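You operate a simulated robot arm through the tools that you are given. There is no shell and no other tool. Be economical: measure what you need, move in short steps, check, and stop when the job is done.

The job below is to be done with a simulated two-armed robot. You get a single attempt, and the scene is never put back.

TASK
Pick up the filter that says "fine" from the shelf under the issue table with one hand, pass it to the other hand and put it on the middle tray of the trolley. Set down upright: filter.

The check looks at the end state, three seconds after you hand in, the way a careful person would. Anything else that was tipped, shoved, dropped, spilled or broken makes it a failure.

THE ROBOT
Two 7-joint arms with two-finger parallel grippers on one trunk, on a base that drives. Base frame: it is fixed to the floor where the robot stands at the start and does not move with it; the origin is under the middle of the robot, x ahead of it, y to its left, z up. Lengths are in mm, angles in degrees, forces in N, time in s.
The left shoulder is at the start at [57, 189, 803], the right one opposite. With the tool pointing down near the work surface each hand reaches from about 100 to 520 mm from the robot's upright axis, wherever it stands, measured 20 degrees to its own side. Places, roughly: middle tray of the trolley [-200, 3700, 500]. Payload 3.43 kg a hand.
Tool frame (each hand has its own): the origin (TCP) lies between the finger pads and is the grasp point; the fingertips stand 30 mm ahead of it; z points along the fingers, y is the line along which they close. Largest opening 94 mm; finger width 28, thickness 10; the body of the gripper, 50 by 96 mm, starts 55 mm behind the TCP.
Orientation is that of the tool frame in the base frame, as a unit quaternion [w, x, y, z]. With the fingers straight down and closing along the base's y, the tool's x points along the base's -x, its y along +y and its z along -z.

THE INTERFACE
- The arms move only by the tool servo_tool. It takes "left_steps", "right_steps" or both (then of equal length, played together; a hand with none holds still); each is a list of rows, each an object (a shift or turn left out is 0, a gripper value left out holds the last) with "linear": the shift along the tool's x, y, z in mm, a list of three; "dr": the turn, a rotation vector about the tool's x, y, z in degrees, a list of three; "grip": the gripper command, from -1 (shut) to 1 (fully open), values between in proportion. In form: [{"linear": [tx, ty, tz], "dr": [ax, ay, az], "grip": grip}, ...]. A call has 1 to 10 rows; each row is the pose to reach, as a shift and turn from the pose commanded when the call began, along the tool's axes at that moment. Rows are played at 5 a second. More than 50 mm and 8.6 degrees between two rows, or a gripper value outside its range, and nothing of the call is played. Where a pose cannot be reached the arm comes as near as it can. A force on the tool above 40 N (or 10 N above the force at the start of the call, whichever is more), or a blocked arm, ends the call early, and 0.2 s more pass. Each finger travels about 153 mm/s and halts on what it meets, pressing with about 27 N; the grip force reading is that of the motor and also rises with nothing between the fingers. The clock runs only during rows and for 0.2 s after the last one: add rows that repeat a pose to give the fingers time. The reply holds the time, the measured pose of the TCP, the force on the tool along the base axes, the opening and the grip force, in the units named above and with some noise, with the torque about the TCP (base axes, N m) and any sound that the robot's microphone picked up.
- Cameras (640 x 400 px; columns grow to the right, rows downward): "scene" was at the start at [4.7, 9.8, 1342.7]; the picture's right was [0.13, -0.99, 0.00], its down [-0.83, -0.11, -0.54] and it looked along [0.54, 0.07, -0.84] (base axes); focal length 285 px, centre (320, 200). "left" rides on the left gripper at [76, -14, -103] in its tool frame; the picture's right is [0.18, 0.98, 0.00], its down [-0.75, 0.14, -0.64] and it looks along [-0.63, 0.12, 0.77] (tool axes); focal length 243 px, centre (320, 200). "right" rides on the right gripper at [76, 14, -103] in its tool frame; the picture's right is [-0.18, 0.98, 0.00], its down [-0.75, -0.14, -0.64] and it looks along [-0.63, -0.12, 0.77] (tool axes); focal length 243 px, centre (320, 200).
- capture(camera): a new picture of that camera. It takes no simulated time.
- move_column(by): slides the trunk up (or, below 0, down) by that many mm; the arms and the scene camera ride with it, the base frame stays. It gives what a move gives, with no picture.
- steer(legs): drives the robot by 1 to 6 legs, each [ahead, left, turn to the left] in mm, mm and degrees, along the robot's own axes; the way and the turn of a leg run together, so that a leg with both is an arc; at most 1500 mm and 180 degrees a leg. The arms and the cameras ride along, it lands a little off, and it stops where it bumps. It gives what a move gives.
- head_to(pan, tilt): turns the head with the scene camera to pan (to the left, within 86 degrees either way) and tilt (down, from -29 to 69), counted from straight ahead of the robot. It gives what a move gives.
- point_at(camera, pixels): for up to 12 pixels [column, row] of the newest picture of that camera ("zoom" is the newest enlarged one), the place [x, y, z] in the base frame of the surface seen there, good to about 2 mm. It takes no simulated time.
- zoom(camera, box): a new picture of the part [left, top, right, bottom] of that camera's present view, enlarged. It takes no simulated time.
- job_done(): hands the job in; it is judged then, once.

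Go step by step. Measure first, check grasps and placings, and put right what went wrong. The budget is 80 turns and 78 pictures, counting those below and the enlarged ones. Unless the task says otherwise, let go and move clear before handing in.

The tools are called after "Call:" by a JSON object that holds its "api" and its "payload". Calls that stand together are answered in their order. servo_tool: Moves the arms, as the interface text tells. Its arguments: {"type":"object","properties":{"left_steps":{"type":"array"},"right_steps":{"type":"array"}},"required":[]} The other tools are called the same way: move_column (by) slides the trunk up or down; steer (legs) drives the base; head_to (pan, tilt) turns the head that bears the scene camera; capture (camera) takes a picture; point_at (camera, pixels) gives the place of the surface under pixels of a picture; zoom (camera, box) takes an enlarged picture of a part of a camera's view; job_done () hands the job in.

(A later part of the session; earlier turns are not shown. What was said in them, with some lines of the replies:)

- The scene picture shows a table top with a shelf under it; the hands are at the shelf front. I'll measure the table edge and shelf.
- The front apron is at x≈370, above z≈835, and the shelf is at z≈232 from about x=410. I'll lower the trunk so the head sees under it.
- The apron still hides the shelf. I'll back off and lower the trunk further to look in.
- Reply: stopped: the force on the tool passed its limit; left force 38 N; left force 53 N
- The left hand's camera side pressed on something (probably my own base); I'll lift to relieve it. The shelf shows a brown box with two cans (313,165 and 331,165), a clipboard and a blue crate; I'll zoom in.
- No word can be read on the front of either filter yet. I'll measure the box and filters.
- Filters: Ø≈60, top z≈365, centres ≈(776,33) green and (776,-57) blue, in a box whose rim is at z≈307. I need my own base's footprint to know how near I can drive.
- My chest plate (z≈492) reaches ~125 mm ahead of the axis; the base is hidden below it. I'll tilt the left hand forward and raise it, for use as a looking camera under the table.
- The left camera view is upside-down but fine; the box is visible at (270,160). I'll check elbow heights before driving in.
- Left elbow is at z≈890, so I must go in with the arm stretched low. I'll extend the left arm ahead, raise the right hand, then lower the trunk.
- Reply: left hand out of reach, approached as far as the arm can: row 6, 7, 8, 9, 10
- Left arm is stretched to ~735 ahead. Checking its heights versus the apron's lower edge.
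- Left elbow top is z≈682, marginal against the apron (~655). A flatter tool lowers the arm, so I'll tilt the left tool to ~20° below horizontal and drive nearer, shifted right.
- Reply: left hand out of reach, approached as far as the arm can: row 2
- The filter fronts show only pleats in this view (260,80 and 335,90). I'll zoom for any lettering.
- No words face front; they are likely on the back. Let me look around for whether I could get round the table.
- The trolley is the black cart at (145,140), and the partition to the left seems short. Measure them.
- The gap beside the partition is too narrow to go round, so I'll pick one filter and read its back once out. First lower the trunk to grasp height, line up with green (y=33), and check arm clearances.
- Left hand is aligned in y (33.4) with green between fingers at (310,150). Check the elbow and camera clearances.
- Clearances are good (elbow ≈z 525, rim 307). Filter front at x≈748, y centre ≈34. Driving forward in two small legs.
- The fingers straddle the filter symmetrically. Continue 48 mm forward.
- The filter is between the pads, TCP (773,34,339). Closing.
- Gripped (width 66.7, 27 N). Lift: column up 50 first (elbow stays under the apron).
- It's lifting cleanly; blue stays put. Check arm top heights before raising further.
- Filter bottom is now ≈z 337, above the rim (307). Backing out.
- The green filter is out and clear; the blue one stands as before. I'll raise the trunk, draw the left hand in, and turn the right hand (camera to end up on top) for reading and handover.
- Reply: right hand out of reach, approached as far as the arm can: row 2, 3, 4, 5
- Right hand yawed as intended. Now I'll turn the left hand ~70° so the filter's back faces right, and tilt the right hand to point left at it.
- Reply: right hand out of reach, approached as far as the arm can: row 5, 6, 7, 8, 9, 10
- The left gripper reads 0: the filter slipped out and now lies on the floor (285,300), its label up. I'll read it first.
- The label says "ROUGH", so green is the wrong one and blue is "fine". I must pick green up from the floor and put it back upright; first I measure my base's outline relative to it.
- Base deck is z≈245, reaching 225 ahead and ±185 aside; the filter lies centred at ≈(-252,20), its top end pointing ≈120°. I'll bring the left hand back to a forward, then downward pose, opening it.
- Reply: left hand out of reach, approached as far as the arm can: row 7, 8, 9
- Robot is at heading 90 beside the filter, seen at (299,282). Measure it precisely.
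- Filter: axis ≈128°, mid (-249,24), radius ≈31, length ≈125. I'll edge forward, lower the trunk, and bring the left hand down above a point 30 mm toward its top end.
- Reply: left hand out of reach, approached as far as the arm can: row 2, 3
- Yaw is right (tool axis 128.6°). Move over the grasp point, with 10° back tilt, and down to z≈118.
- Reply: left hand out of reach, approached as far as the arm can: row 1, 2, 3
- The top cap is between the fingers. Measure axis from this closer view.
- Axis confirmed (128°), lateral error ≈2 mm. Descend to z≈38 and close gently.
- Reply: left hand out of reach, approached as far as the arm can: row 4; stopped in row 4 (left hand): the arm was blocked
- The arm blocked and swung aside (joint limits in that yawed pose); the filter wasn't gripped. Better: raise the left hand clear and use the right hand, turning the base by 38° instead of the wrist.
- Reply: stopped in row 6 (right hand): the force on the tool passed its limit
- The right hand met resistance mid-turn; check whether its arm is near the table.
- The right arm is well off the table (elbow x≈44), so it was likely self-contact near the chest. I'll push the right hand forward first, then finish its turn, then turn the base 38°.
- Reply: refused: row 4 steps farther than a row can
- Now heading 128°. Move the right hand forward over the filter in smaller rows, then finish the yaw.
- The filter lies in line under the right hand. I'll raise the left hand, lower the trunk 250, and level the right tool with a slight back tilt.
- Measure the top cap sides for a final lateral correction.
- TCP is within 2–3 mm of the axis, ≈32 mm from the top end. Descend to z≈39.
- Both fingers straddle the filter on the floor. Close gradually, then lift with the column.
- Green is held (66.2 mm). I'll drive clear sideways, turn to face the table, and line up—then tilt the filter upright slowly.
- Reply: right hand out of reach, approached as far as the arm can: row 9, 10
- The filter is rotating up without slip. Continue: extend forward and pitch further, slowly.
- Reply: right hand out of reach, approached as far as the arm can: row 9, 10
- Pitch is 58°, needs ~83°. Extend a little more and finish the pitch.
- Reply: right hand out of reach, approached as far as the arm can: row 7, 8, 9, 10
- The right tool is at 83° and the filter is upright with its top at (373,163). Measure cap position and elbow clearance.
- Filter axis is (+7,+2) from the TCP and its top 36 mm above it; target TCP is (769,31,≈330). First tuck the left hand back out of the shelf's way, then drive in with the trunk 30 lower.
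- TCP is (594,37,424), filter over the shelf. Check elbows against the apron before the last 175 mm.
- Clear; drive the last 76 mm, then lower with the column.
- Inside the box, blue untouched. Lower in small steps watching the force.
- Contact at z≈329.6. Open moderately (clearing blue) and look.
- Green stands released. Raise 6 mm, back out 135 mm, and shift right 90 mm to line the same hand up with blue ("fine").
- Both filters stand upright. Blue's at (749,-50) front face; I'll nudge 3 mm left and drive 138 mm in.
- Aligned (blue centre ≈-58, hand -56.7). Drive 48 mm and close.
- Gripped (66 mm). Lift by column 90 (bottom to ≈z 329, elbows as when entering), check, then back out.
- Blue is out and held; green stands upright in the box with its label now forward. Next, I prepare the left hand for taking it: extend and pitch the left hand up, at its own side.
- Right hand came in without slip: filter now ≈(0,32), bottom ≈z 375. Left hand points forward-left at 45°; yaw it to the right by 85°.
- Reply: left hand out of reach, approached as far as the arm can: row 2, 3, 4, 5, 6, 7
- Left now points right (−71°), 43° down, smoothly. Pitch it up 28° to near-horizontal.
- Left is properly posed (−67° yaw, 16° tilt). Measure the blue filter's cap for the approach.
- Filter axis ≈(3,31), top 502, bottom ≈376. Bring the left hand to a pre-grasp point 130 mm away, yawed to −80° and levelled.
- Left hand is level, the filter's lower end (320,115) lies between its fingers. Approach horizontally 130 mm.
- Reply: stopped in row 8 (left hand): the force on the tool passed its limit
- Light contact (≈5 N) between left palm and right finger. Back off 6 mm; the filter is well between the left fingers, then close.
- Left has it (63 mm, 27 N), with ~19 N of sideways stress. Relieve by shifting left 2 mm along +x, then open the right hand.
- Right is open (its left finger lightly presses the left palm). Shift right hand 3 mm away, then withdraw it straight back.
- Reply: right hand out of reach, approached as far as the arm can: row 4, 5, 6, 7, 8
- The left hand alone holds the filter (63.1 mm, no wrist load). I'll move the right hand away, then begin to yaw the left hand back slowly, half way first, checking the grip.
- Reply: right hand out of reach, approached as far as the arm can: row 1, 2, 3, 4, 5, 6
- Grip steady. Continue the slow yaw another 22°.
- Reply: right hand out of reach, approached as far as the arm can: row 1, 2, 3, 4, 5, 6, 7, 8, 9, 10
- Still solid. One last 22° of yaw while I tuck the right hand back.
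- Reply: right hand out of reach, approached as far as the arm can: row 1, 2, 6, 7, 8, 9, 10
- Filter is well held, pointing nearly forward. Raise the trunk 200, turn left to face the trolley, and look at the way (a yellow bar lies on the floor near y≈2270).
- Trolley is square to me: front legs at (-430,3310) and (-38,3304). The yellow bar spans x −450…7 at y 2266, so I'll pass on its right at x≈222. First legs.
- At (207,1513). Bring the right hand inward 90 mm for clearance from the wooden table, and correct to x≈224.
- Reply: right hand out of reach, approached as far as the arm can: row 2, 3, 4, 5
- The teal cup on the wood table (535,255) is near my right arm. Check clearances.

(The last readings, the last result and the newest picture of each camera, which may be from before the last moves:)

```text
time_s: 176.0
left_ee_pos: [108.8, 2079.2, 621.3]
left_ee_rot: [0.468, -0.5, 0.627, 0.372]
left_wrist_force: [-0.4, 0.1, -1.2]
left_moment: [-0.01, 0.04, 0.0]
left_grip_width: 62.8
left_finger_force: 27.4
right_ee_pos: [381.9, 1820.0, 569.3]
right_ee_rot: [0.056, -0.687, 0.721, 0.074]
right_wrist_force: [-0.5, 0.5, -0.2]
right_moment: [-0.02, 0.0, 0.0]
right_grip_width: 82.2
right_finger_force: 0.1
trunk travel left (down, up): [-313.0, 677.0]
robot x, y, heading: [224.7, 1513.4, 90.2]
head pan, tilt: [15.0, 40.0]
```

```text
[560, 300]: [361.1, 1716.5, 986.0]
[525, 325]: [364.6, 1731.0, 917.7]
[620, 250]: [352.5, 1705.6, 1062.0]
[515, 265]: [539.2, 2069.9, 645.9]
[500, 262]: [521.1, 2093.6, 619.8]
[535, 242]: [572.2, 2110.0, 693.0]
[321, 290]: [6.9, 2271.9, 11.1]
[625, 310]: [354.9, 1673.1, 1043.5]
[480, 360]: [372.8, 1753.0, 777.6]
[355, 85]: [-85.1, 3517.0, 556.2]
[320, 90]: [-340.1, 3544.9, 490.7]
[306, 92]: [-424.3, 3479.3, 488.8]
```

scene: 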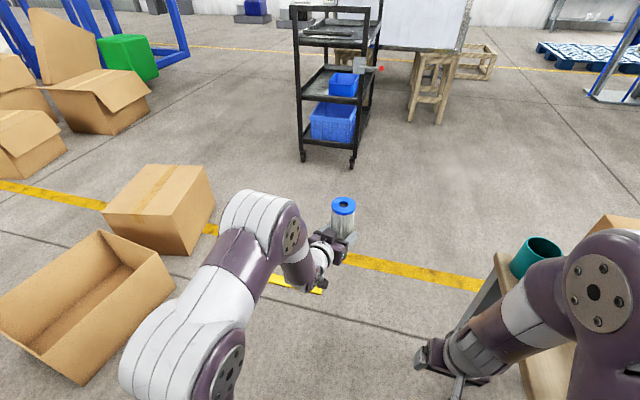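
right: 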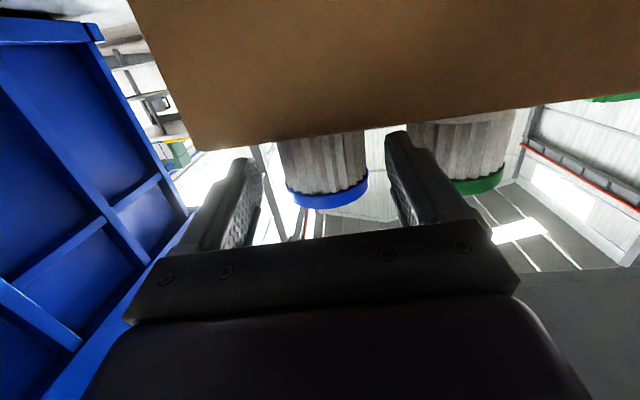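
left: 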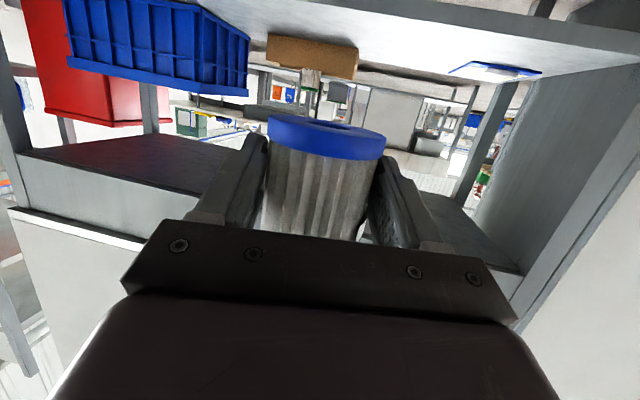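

Clear by ≥80 mm on the right and ≈30 mm from the bar. Drive ahead past it.

Call:
{"api": "steer", "payload": {"legs": [[1140, -3, 0]]}}

Call:
{"api": "steer", "payload": {"legs": [[0, 480, 0]]}}

Call:
{"api": "head_to", "payload": {"pan": 8, "tilt": 32}}

Call:
{"api": "capture", "payload": {"camera": "scene"}}

```text
time_s: 181.8
left_ee_pos: [104.1, 3220.0, 622.3]
left_ee_rot: [0.467, -0.502, 0.626, 0.372]
left_wrist_force: [0.2, -0.4, -1.2]
left_moment: [-0.01, 0.02, -0.01]
left_grip_width: 62.8
left_finger_force: 26.8
right_ee_pos: [377.7, 2960.1, 568.8]
right_ee_rot: [0.056, -0.688, 0.719, 0.075]
right_wrist_force: [-0.5, -0.2, 1.4]
right_moment: [0.04, 0.01, -0.03]
right_grip_width: 82.2
right_finger_force: 0.0
trunk travel left (down, up): [-313.0, 677.0]
robot x, y, heading: [223.4, 2655.5, 90.2]
head pan, tilt: [15.0, 40.0]
```

```text
time_s: 184.7
left_ee_pos: [-378.0, 3214.9, 621.9]
left_ee_rot: [0.466, -0.503, 0.625, 0.373]
left_wrist_force: [0.6, -0.5, -1.4]
left_moment: [-0.02, 0.01, -0.05]
left_grip_width: 62.7
left_finger_force: 26.7
right_ee_pos: [-102.8, 2955.7, 568.9]
right_ee_rot: [0.055, -0.69, 0.718, 0.074]
right_wrist_force: [0.6, 0.6, -0.6]
right_moment: [0.02, -0.04, -0.01]
right_grip_width: 82.3
right_finger_force: 0.1
trunk travel left (down, up): [-313.0, 677.0]
robot x, y, heading: [-258.0, 2653.0, 90.6]
head pan, tilt: [15.0, 40.0]
```

```text
time_s: 185.3
left_ee_pos: [-377.1, 3213.6, 622.2]
left_ee_rot: [0.466, -0.503, 0.625, 0.373]
left_wrist_force: [-0.4, 1.2, -1.0]
left_moment: [-0.02, 0.02, -0.05]
left_grip_width: 62.7
left_finger_force: 26.5
right_ee_pos: [-100.9, 2955.8, 569.7]
right_ee_rot: [0.056, -0.69, 0.718, 0.074]
right_wrist_force: [0.2, -0.4, 0.3]
right_moment: [-0.03, 0.0, -0.03]
right_grip_width: 82.2
right_finger_force: 0.1
trunk travel left (down, up): [-313.0, 677.0]
robot x, y, heading: [-260.7, 2648.7, 90.8]
head pan, tilt: [8.0, 32.0]
```

```text
7 pictures are left
```

scene: 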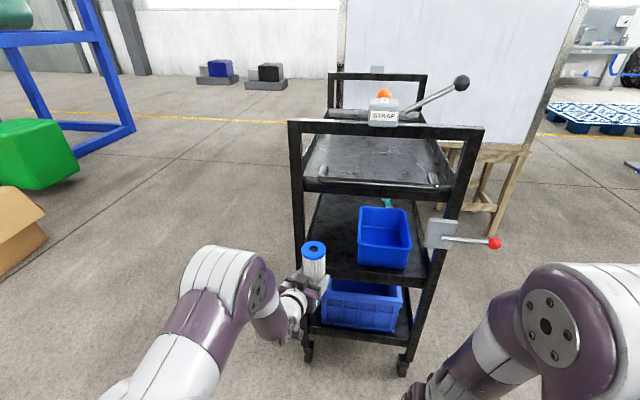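

Clear view of the trolley: the middle tray has free room left of the small bin (335,215). Measure edges.

Call:
{"api": "point_at", "payload": {"camera": "scene", "pixels": [[340, 266], [345, 272], [335, 225], [340, 250], [325, 205], [362, 262], [360, 210], [300, 215], [320, 185], [435, 285], [313, 246], [318, 290]]}}

Call:
{"api": "zoom", "payload": {"camera": "scene", "box": [280, 170, 440, 310]}}

```text
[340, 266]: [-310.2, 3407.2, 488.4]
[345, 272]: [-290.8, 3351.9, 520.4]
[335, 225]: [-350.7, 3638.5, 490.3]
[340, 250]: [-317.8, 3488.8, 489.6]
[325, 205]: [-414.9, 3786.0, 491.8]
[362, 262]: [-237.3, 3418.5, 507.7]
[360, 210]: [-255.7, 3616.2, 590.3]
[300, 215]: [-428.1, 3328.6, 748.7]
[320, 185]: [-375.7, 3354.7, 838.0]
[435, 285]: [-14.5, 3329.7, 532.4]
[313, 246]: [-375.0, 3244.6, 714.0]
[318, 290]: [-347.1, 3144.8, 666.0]
```

```text
2.86 times, centred on (360, 240) of scene
```

zoom: 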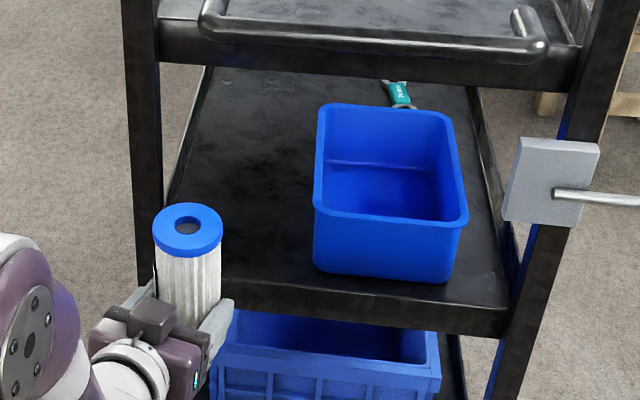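

The tray floor is z≈490 but has a front lip to z≈520; I need its profile and the filter's exact bottom.

Call:
{"api": "point_at", "payload": {"camera": "zoom", "pixels": [[285, 276], [285, 282], [285, 288], [285, 296], [285, 304], [285, 314], [187, 206], [187, 247], [190, 300], [200, 180], [316, 200], [175, 150]]}}

Call:
{"api": "capture", "payload": {"camera": "left"}}

Call:
{"api": "point_at", "payload": {"camera": "left", "pixels": [[325, 130], [325, 150], [325, 160], [325, 200], [280, 125], [375, 135]]}}

```text
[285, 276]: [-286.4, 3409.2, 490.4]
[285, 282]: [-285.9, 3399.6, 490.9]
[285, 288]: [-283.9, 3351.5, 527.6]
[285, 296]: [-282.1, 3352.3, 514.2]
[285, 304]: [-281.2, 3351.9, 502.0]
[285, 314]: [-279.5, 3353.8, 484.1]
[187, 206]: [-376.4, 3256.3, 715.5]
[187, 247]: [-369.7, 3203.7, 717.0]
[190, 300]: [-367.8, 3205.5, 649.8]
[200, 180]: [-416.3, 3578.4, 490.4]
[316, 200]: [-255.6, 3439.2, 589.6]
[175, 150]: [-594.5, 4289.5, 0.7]
```

```text
5 pictures are left
```

left: 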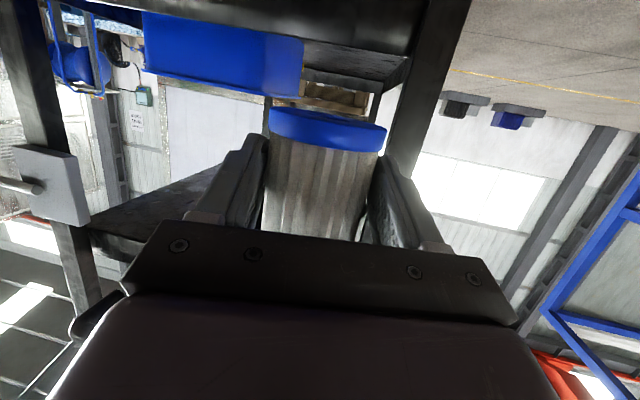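

```text
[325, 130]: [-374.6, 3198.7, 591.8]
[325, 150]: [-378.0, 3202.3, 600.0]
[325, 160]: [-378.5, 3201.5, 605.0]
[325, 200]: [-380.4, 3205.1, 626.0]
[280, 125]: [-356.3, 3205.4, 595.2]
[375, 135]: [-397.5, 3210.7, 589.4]
```

Lip: front face y≈3352, top z≈528; filter bottom ≈589 (TCP 33 above it), axis 17 mm ahead of the TCP. Target axis x≈−322, TCP y≈3403. Lower to clear the lip by ~20 mm and move in.

Call:
{"api": "steer", "payload": {"legs": [[0, -52, -0.4]]}}

Call:
{"api": "move_column", "payload": {"by": -38}}

Call:
{"api": "steer", "payload": {"legs": [[100, 0, 0]]}}

Call:
{"api": "zoom", "payload": {"camera": "scene", "box": [270, 190, 430, 310]}}

```text
time_s: 186.3
left_ee_pos: [-321.4, 3215.8, 621.6]
left_ee_rot: [0.467, -0.501, 0.627, 0.372]
left_wrist_force: [0.3, -0.4, -1.7]
left_moment: [-0.01, 0.02, -0.02]
left_grip_width: 62.7
left_finger_force: 27.0
right_ee_pos: [-47.5, 2955.3, 568.5]
right_ee_rot: [0.055, -0.687, 0.721, 0.075]
right_wrist_force: [0.8, 0.7, -0.8]
right_moment: [-0.01, -0.03, -0.01]
right_grip_width: 82.2
right_finger_force: 0.0
trunk travel left (down, up): [-313.0, 677.0]
robot x, y, heading: [-205.7, 2652.1, 90.2]
head pan, tilt: [8.0, 32.0]
```

```text
time_s: 187.1
left_ee_pos: [-321.3, 3214.5, 583.7]
left_ee_rot: [0.467, -0.5, 0.627, 0.372]
left_wrist_force: [0.3, 0.7, -1.0]
left_moment: [0.01, -0.02, 0.02]
left_grip_width: 62.7
left_finger_force: 27.1
right_ee_pos: [-47.4, 2956.3, 532.2]
right_ee_rot: [0.056, -0.687, 0.721, 0.074]
right_wrist_force: [-0.4, 1.4, -0.9]
right_moment: [-0.01, 0.01, 0.0]
right_grip_width: 82.5
right_finger_force: 0.1
trunk travel left (down, up): [-275.0, 715.0]
robot x, y, heading: [-208.7, 2651.8, 90.1]
head pan, tilt: [8.0, 32.0]
```

```text
time_s: 188.2
left_ee_pos: [-321.2, 3315.2, 582.8]
left_ee_rot: [0.468, -0.5, 0.627, 0.371]
left_wrist_force: [-0.5, -0.5, -0.7]
left_moment: [-0.03, 0.0, -0.02]
left_grip_width: 62.6
left_finger_force: 26.8
right_ee_pos: [-47.8, 3055.8, 530.8]
right_ee_rot: [0.055, -0.687, 0.721, 0.074]
right_wrist_force: [-1.5, -0.4, -0.5]
right_moment: [0.01, -0.04, 0.01]
right_grip_width: 82.2
right_finger_force: 0.1
trunk travel left (down, up): [-275.0, 715.0]
robot x, y, heading: [-209.4, 2752.6, 90.1]
head pan, tilt: [8.0, 32.0]
```

```text
3.33 times, centred on (350, 250) of scene
5 turns are left
```

zoom: 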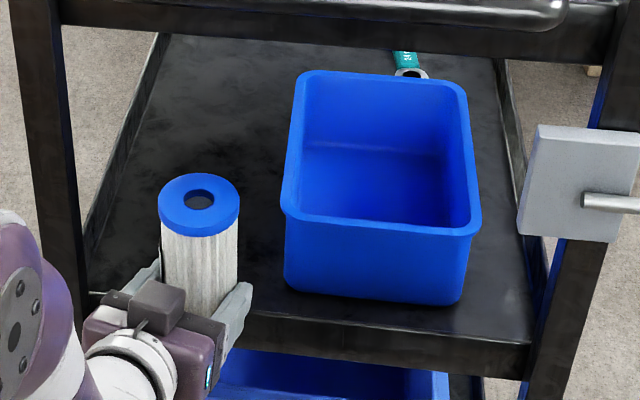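

Only 5 turns remain. The filter is aligned in the free space; drive the last 88 mm (6 left) and lower to TCP z≈532 (just above the lip).

Call:
{"api": "steer", "payload": {"legs": [[88, 6, 0]]}}

Call:
{"api": "move_column", "payload": {"by": -50}}

Call:
{"api": "zoom", "payload": {"camera": "scene", "box": [270, 190, 430, 310]}}

Call:
{"api": "point_at", "payload": {"camera": "zoom", "pixels": [[200, 150], [205, 180], [230, 160], [180, 160], [285, 200]]}}

```text
time_s: 189.3
left_ee_pos: [-327.4, 3404.4, 583.5]
left_ee_rot: [0.468, -0.5, 0.627, 0.371]
left_wrist_force: [0.5, 0.5, -1.6]
left_moment: [0.0, -0.04, 0.01]
left_grip_width: 62.8
left_finger_force: 26.7
right_ee_pos: [-54.2, 3143.8, 532.0]
right_ee_rot: [0.055, -0.687, 0.721, 0.075]
right_wrist_force: [0.5, 0.2, -0.8]
right_moment: [-0.01, 0.0, 0.02]
right_grip_width: 82.3
right_finger_force: 0.0
trunk travel left (down, up): [-275.0, 715.0]
robot x, y, heading: [-215.1, 2838.9, 90.1]
head pan, tilt: [8.0, 32.0]
```

```text
time_s: 190.3
left_ee_pos: [-327.6, 3403.4, 540.9]
left_ee_rot: [0.472, -0.496, 0.625, 0.375]
left_wrist_force: [-4.9, 0.4, 37.5]
left_moment: [-2.04, 1.52, -0.27]
left_grip_width: 62.9
left_finger_force: 27.0
right_ee_pos: [-54.0, 3142.2, 482.7]
right_ee_rot: [0.056, -0.687, 0.72, 0.076]
right_wrist_force: [0.7, -0.3, 0.3]
right_moment: [-0.02, 0.01, -0.03]
right_grip_width: 82.1
right_finger_force: 0.1
trunk travel left (down, up): [-225.0, 765.0]
robot x, y, heading: [-216.8, 2839.6, 90.4]
head pan, tilt: [8.0, 32.0]
```

```text
3.33 times, centred on (350, 250) of scene
```

zoom: 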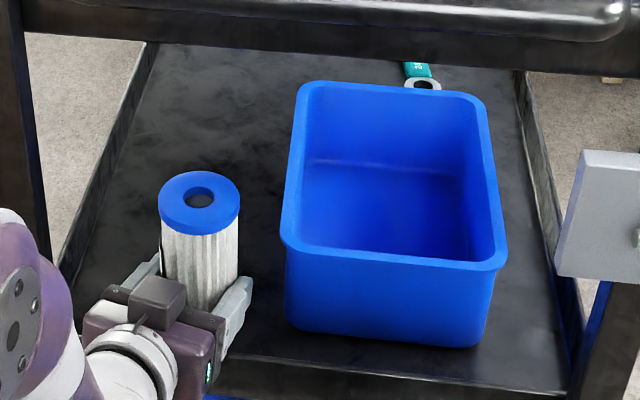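

```text
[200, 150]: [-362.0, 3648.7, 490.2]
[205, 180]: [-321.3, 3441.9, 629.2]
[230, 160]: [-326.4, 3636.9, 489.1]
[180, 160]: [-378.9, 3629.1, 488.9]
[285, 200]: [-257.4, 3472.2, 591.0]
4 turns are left
```

The palm's left corner touched the lip (37 N, ~54 mm behind the TCP); filter bottom ≈503, 13 mm above the tray. Lift, move back 13 mm so only the fingers cross the lip, lower again and release slowly with the fingers still guarding.

Call:
{"api": "move_column", "payload": {"by": 12}}

Call:
{"api": "steer", "payload": {"legs": [[-13, 0, 0]]}}

Call:
{"api": "move_column", "payload": {"by": -14}}

Call:
{"api": "servo_tool", "payload": {"left_steps": [{"grip": 0.38}, {"grip": 0.42}, {"grip": 0.46}, {"grip": 0.5}, {"grip": 0.54}, {"grip": 0.58}, {"grip": 0.62}, {"grip": 0.62}, {"grip": 0.62}]}}

Call:
{"api": "zoom", "payload": {"camera": "scene", "box": [270, 190, 430, 310]}}

Call:
{"api": "point_at", "payload": {"camera": "zoom", "pixels": [[175, 190], [195, 178], [195, 220], [225, 195], [200, 250], [240, 300]]}}

```text
time_s: 190.9
left_ee_pos: [-327.2, 3402.3, 543.3]
left_ee_rot: [0.466, -0.501, 0.629, 0.368]
left_wrist_force: [0.0, 1.1, 0.2]
left_moment: [-0.04, 0.0, -0.01]
left_grip_width: 62.8
left_finger_force: 27.6
right_ee_pos: [-54.4, 3143.6, 493.3]
right_ee_rot: [0.055, -0.687, 0.72, 0.075]
right_wrist_force: [-0.1, 0.6, 0.7]
right_moment: [0.01, 0.02, -0.02]
right_grip_width: 82.0
right_finger_force: 0.0
trunk travel left (down, up): [-237.0, 753.0]
robot x, y, heading: [-212.2, 2841.0, 90.5]
head pan, tilt: [8.0, 32.0]
```

```text
time_s: 191.6
left_ee_pos: [-326.7, 3391.0, 546.3]
left_ee_rot: [0.467, -0.501, 0.627, 0.371]
left_wrist_force: [0.9, -0.2, -1.2]
left_moment: [0.04, 0.09, -0.04]
left_grip_width: 62.9
left_finger_force: 27.1
right_ee_pos: [-54.3, 3130.3, 494.8]
right_ee_rot: [0.055, -0.687, 0.72, 0.074]
right_wrist_force: [0.0, 0.3, -0.1]
right_moment: [0.0, 0.0, 0.0]
right_grip_width: 82.1
right_finger_force: 0.0
trunk travel left (down, up): [-237.0, 753.0]
robot x, y, heading: [-212.2, 2828.2, 90.5]
head pan, tilt: [8.0, 32.0]
```

```text
time_s: 192.4
left_ee_pos: [-327.4, 3393.8, 540.8]
left_ee_rot: [0.473, -0.498, 0.621, 0.377]
left_wrist_force: [1.3, 5.8, 7.9]
left_moment: [-0.27, -0.33, 0.19]
left_grip_width: 62.6
left_finger_force: 26.9
right_ee_pos: [-54.8, 3130.1, 480.6]
right_ee_rot: [0.055, -0.687, 0.721, 0.075]
right_wrist_force: [0.7, -0.6, 0.8]
right_moment: [0.01, 0.01, -0.02]
right_grip_width: 82.5
right_finger_force: 0.1
trunk travel left (down, up): [-224.0, 766.0]
robot x, y, heading: [-210.3, 2827.4, 90.0]
head pan, tilt: [8.0, 32.0]
stopped: the force on the tool passed its limit (the readings are from after the stop); the commanded pose is now the measured one
```

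```text
time_s: 194.4
left_ee_pos: [-327.9, 3393.3, 539.8]
left_ee_rot: [0.474, -0.497, 0.622, 0.376]
left_wrist_force: [-11.2, 12.6, 24.3]
left_moment: [-0.76, -0.93, 0.12]
left_grip_width: 68.1
left_finger_force: 0.1
right_ee_pos: [-54.9, 3129.2, 479.8]
right_ee_rot: [0.056, -0.688, 0.72, 0.075]
right_wrist_force: [-0.3, 0.2, -0.1]
right_moment: [-0.05, 0.05, -0.01]
right_grip_width: 82.2
right_finger_force: 0.0
trunk travel left (down, up): [-224.0, 766.0]
robot x, y, heading: [-213.9, 2822.7, 90.2]
head pan, tilt: [8.0, 32.0]
```

```text
3.33 times, centred on (350, 250) of scene
```

zoom: 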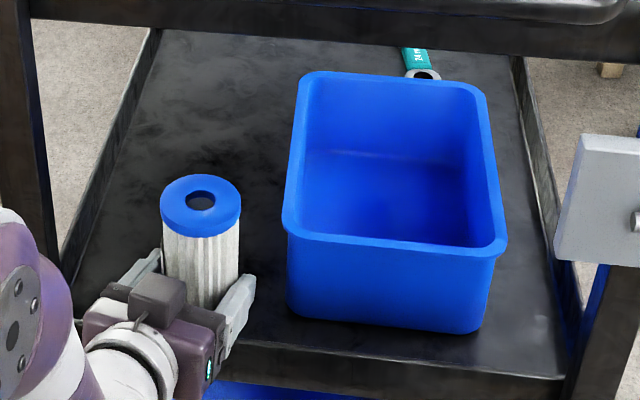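

```text
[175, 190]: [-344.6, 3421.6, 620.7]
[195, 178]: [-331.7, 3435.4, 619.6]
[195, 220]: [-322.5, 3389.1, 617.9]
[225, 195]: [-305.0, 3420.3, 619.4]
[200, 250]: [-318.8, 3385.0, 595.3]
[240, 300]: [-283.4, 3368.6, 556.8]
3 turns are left
```

The filter's top dropped from 629 to ≈619 (tray 490 + 127), so it stands on the tray. Free the fingers from the lip (+6), open wider, withdraw along the fingers, and back off.

Call:
{"api": "move_column", "payload": {"by": 6}}

Call:
{"api": "servo_tool", "payload": {"left_steps": [{"grip": 0.75}, {"grip": 0.82}, {"grip": 0.82}, {"linear": [0, 0, -12]}, {"linear": [0, 0, -28]}, {"linear": [0, 0, -46]}, {"linear": [0, 0, -66]}, {"linear": [0, 0, -90]}, {"linear": [0, 0, -110]}]}}

Call:
{"api": "steer", "payload": {"legs": [[-130, 0, 0]]}}

Call:
{"api": "capture", "payload": {"camera": "scene"}}

```text
time_s: 194.9
left_ee_pos: [-326.1, 3391.0, 541.0]
left_ee_rot: [0.471, -0.498, 0.626, 0.372]
left_wrist_force: [-1.8, 1.1, 2.6]
left_moment: [-0.1, -0.12, -0.05]
left_grip_width: 75.0
left_finger_force: 0.0
right_ee_pos: [-53.7, 3130.9, 486.4]
right_ee_rot: [0.055, -0.687, 0.721, 0.075]
right_wrist_force: [0.5, 0.3, 0.2]
right_moment: [-0.02, -0.01, -0.02]
right_grip_width: 82.4
right_finger_force: 0.1
trunk travel left (down, up): [-230.0, 760.0]
robot x, y, heading: [-218.0, 2825.2, 90.4]
head pan, tilt: [8.0, 32.0]
```

```text
time_s: 196.9
left_ee_pos: [-351.1, 3289.2, 574.8]
left_ee_rot: [0.472, -0.498, 0.623, 0.375]
left_wrist_force: [-0.5, -0.2, 0.5]
left_moment: [-0.05, 0.01, -0.03]
left_grip_width: 85.5
left_finger_force: 0.2
right_ee_pos: [-55.4, 3130.3, 485.3]
right_ee_rot: [0.056, -0.687, 0.721, 0.074]
right_wrist_force: [0.6, 0.4, -0.6]
right_moment: [0.02, 0.01, -0.01]
right_grip_width: 82.4
right_finger_force: 0.0
trunk travel left (down, up): [-230.0, 760.0]
robot x, y, heading: [-215.1, 2827.1, 90.0]
head pan, tilt: [8.0, 32.0]
```

```text
time_s: 198.2
left_ee_pos: [-350.2, 3159.2, 574.1]
left_ee_rot: [0.472, -0.498, 0.623, 0.375]
left_wrist_force: [-0.7, 0.4, 0.6]
left_moment: [-0.02, 0.03, 0.0]
left_grip_width: 85.6
left_finger_force: 0.1
right_ee_pos: [-53.1, 2999.0, 486.8]
right_ee_rot: [0.055, -0.687, 0.72, 0.075]
right_wrist_force: [-0.5, 0.0, 0.1]
right_moment: [0.01, 0.03, 0.04]
right_grip_width: 82.3
right_finger_force: 0.1
trunk travel left (down, up): [-230.0, 760.0]
robot x, y, heading: [-215.9, 2694.1, 90.2]
head pan, tilt: [8.0, 32.0]
```

```text
1 pictures are left
2 turns are left
```

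scene: 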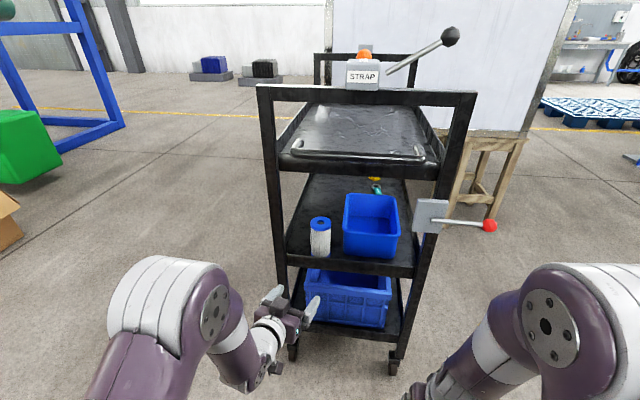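

The filter stands upright on the middle tray at (320,237), left of the bin. Both hands are open and clear, so I'm handing in.

Call:
{"api": "job_done", "payload": {}}

```text
The job is handed in.
```

The blue-capped filter, which I took to be the "fine" one, is standing upright on the middle tray of the trolley. I picked it up with the right hand and passed it to the left hand, which set it down. I never read its label. I inferred it was "fine" because the green-capped filter beside it reads "ROUGH".

- **Green filter dropped:** I picked up the green filter first, to read its label, and it slipped from the left gripper and fell to the floor. I put it back upright in its box at about the same spot, but its label now faces the front instead of the back.
- **Trolley contact:** While I was setting the filter down, the left hand pressed on the tray's front lip with up to about 37 N. The filter then dropped about 10 mm onto the tray.
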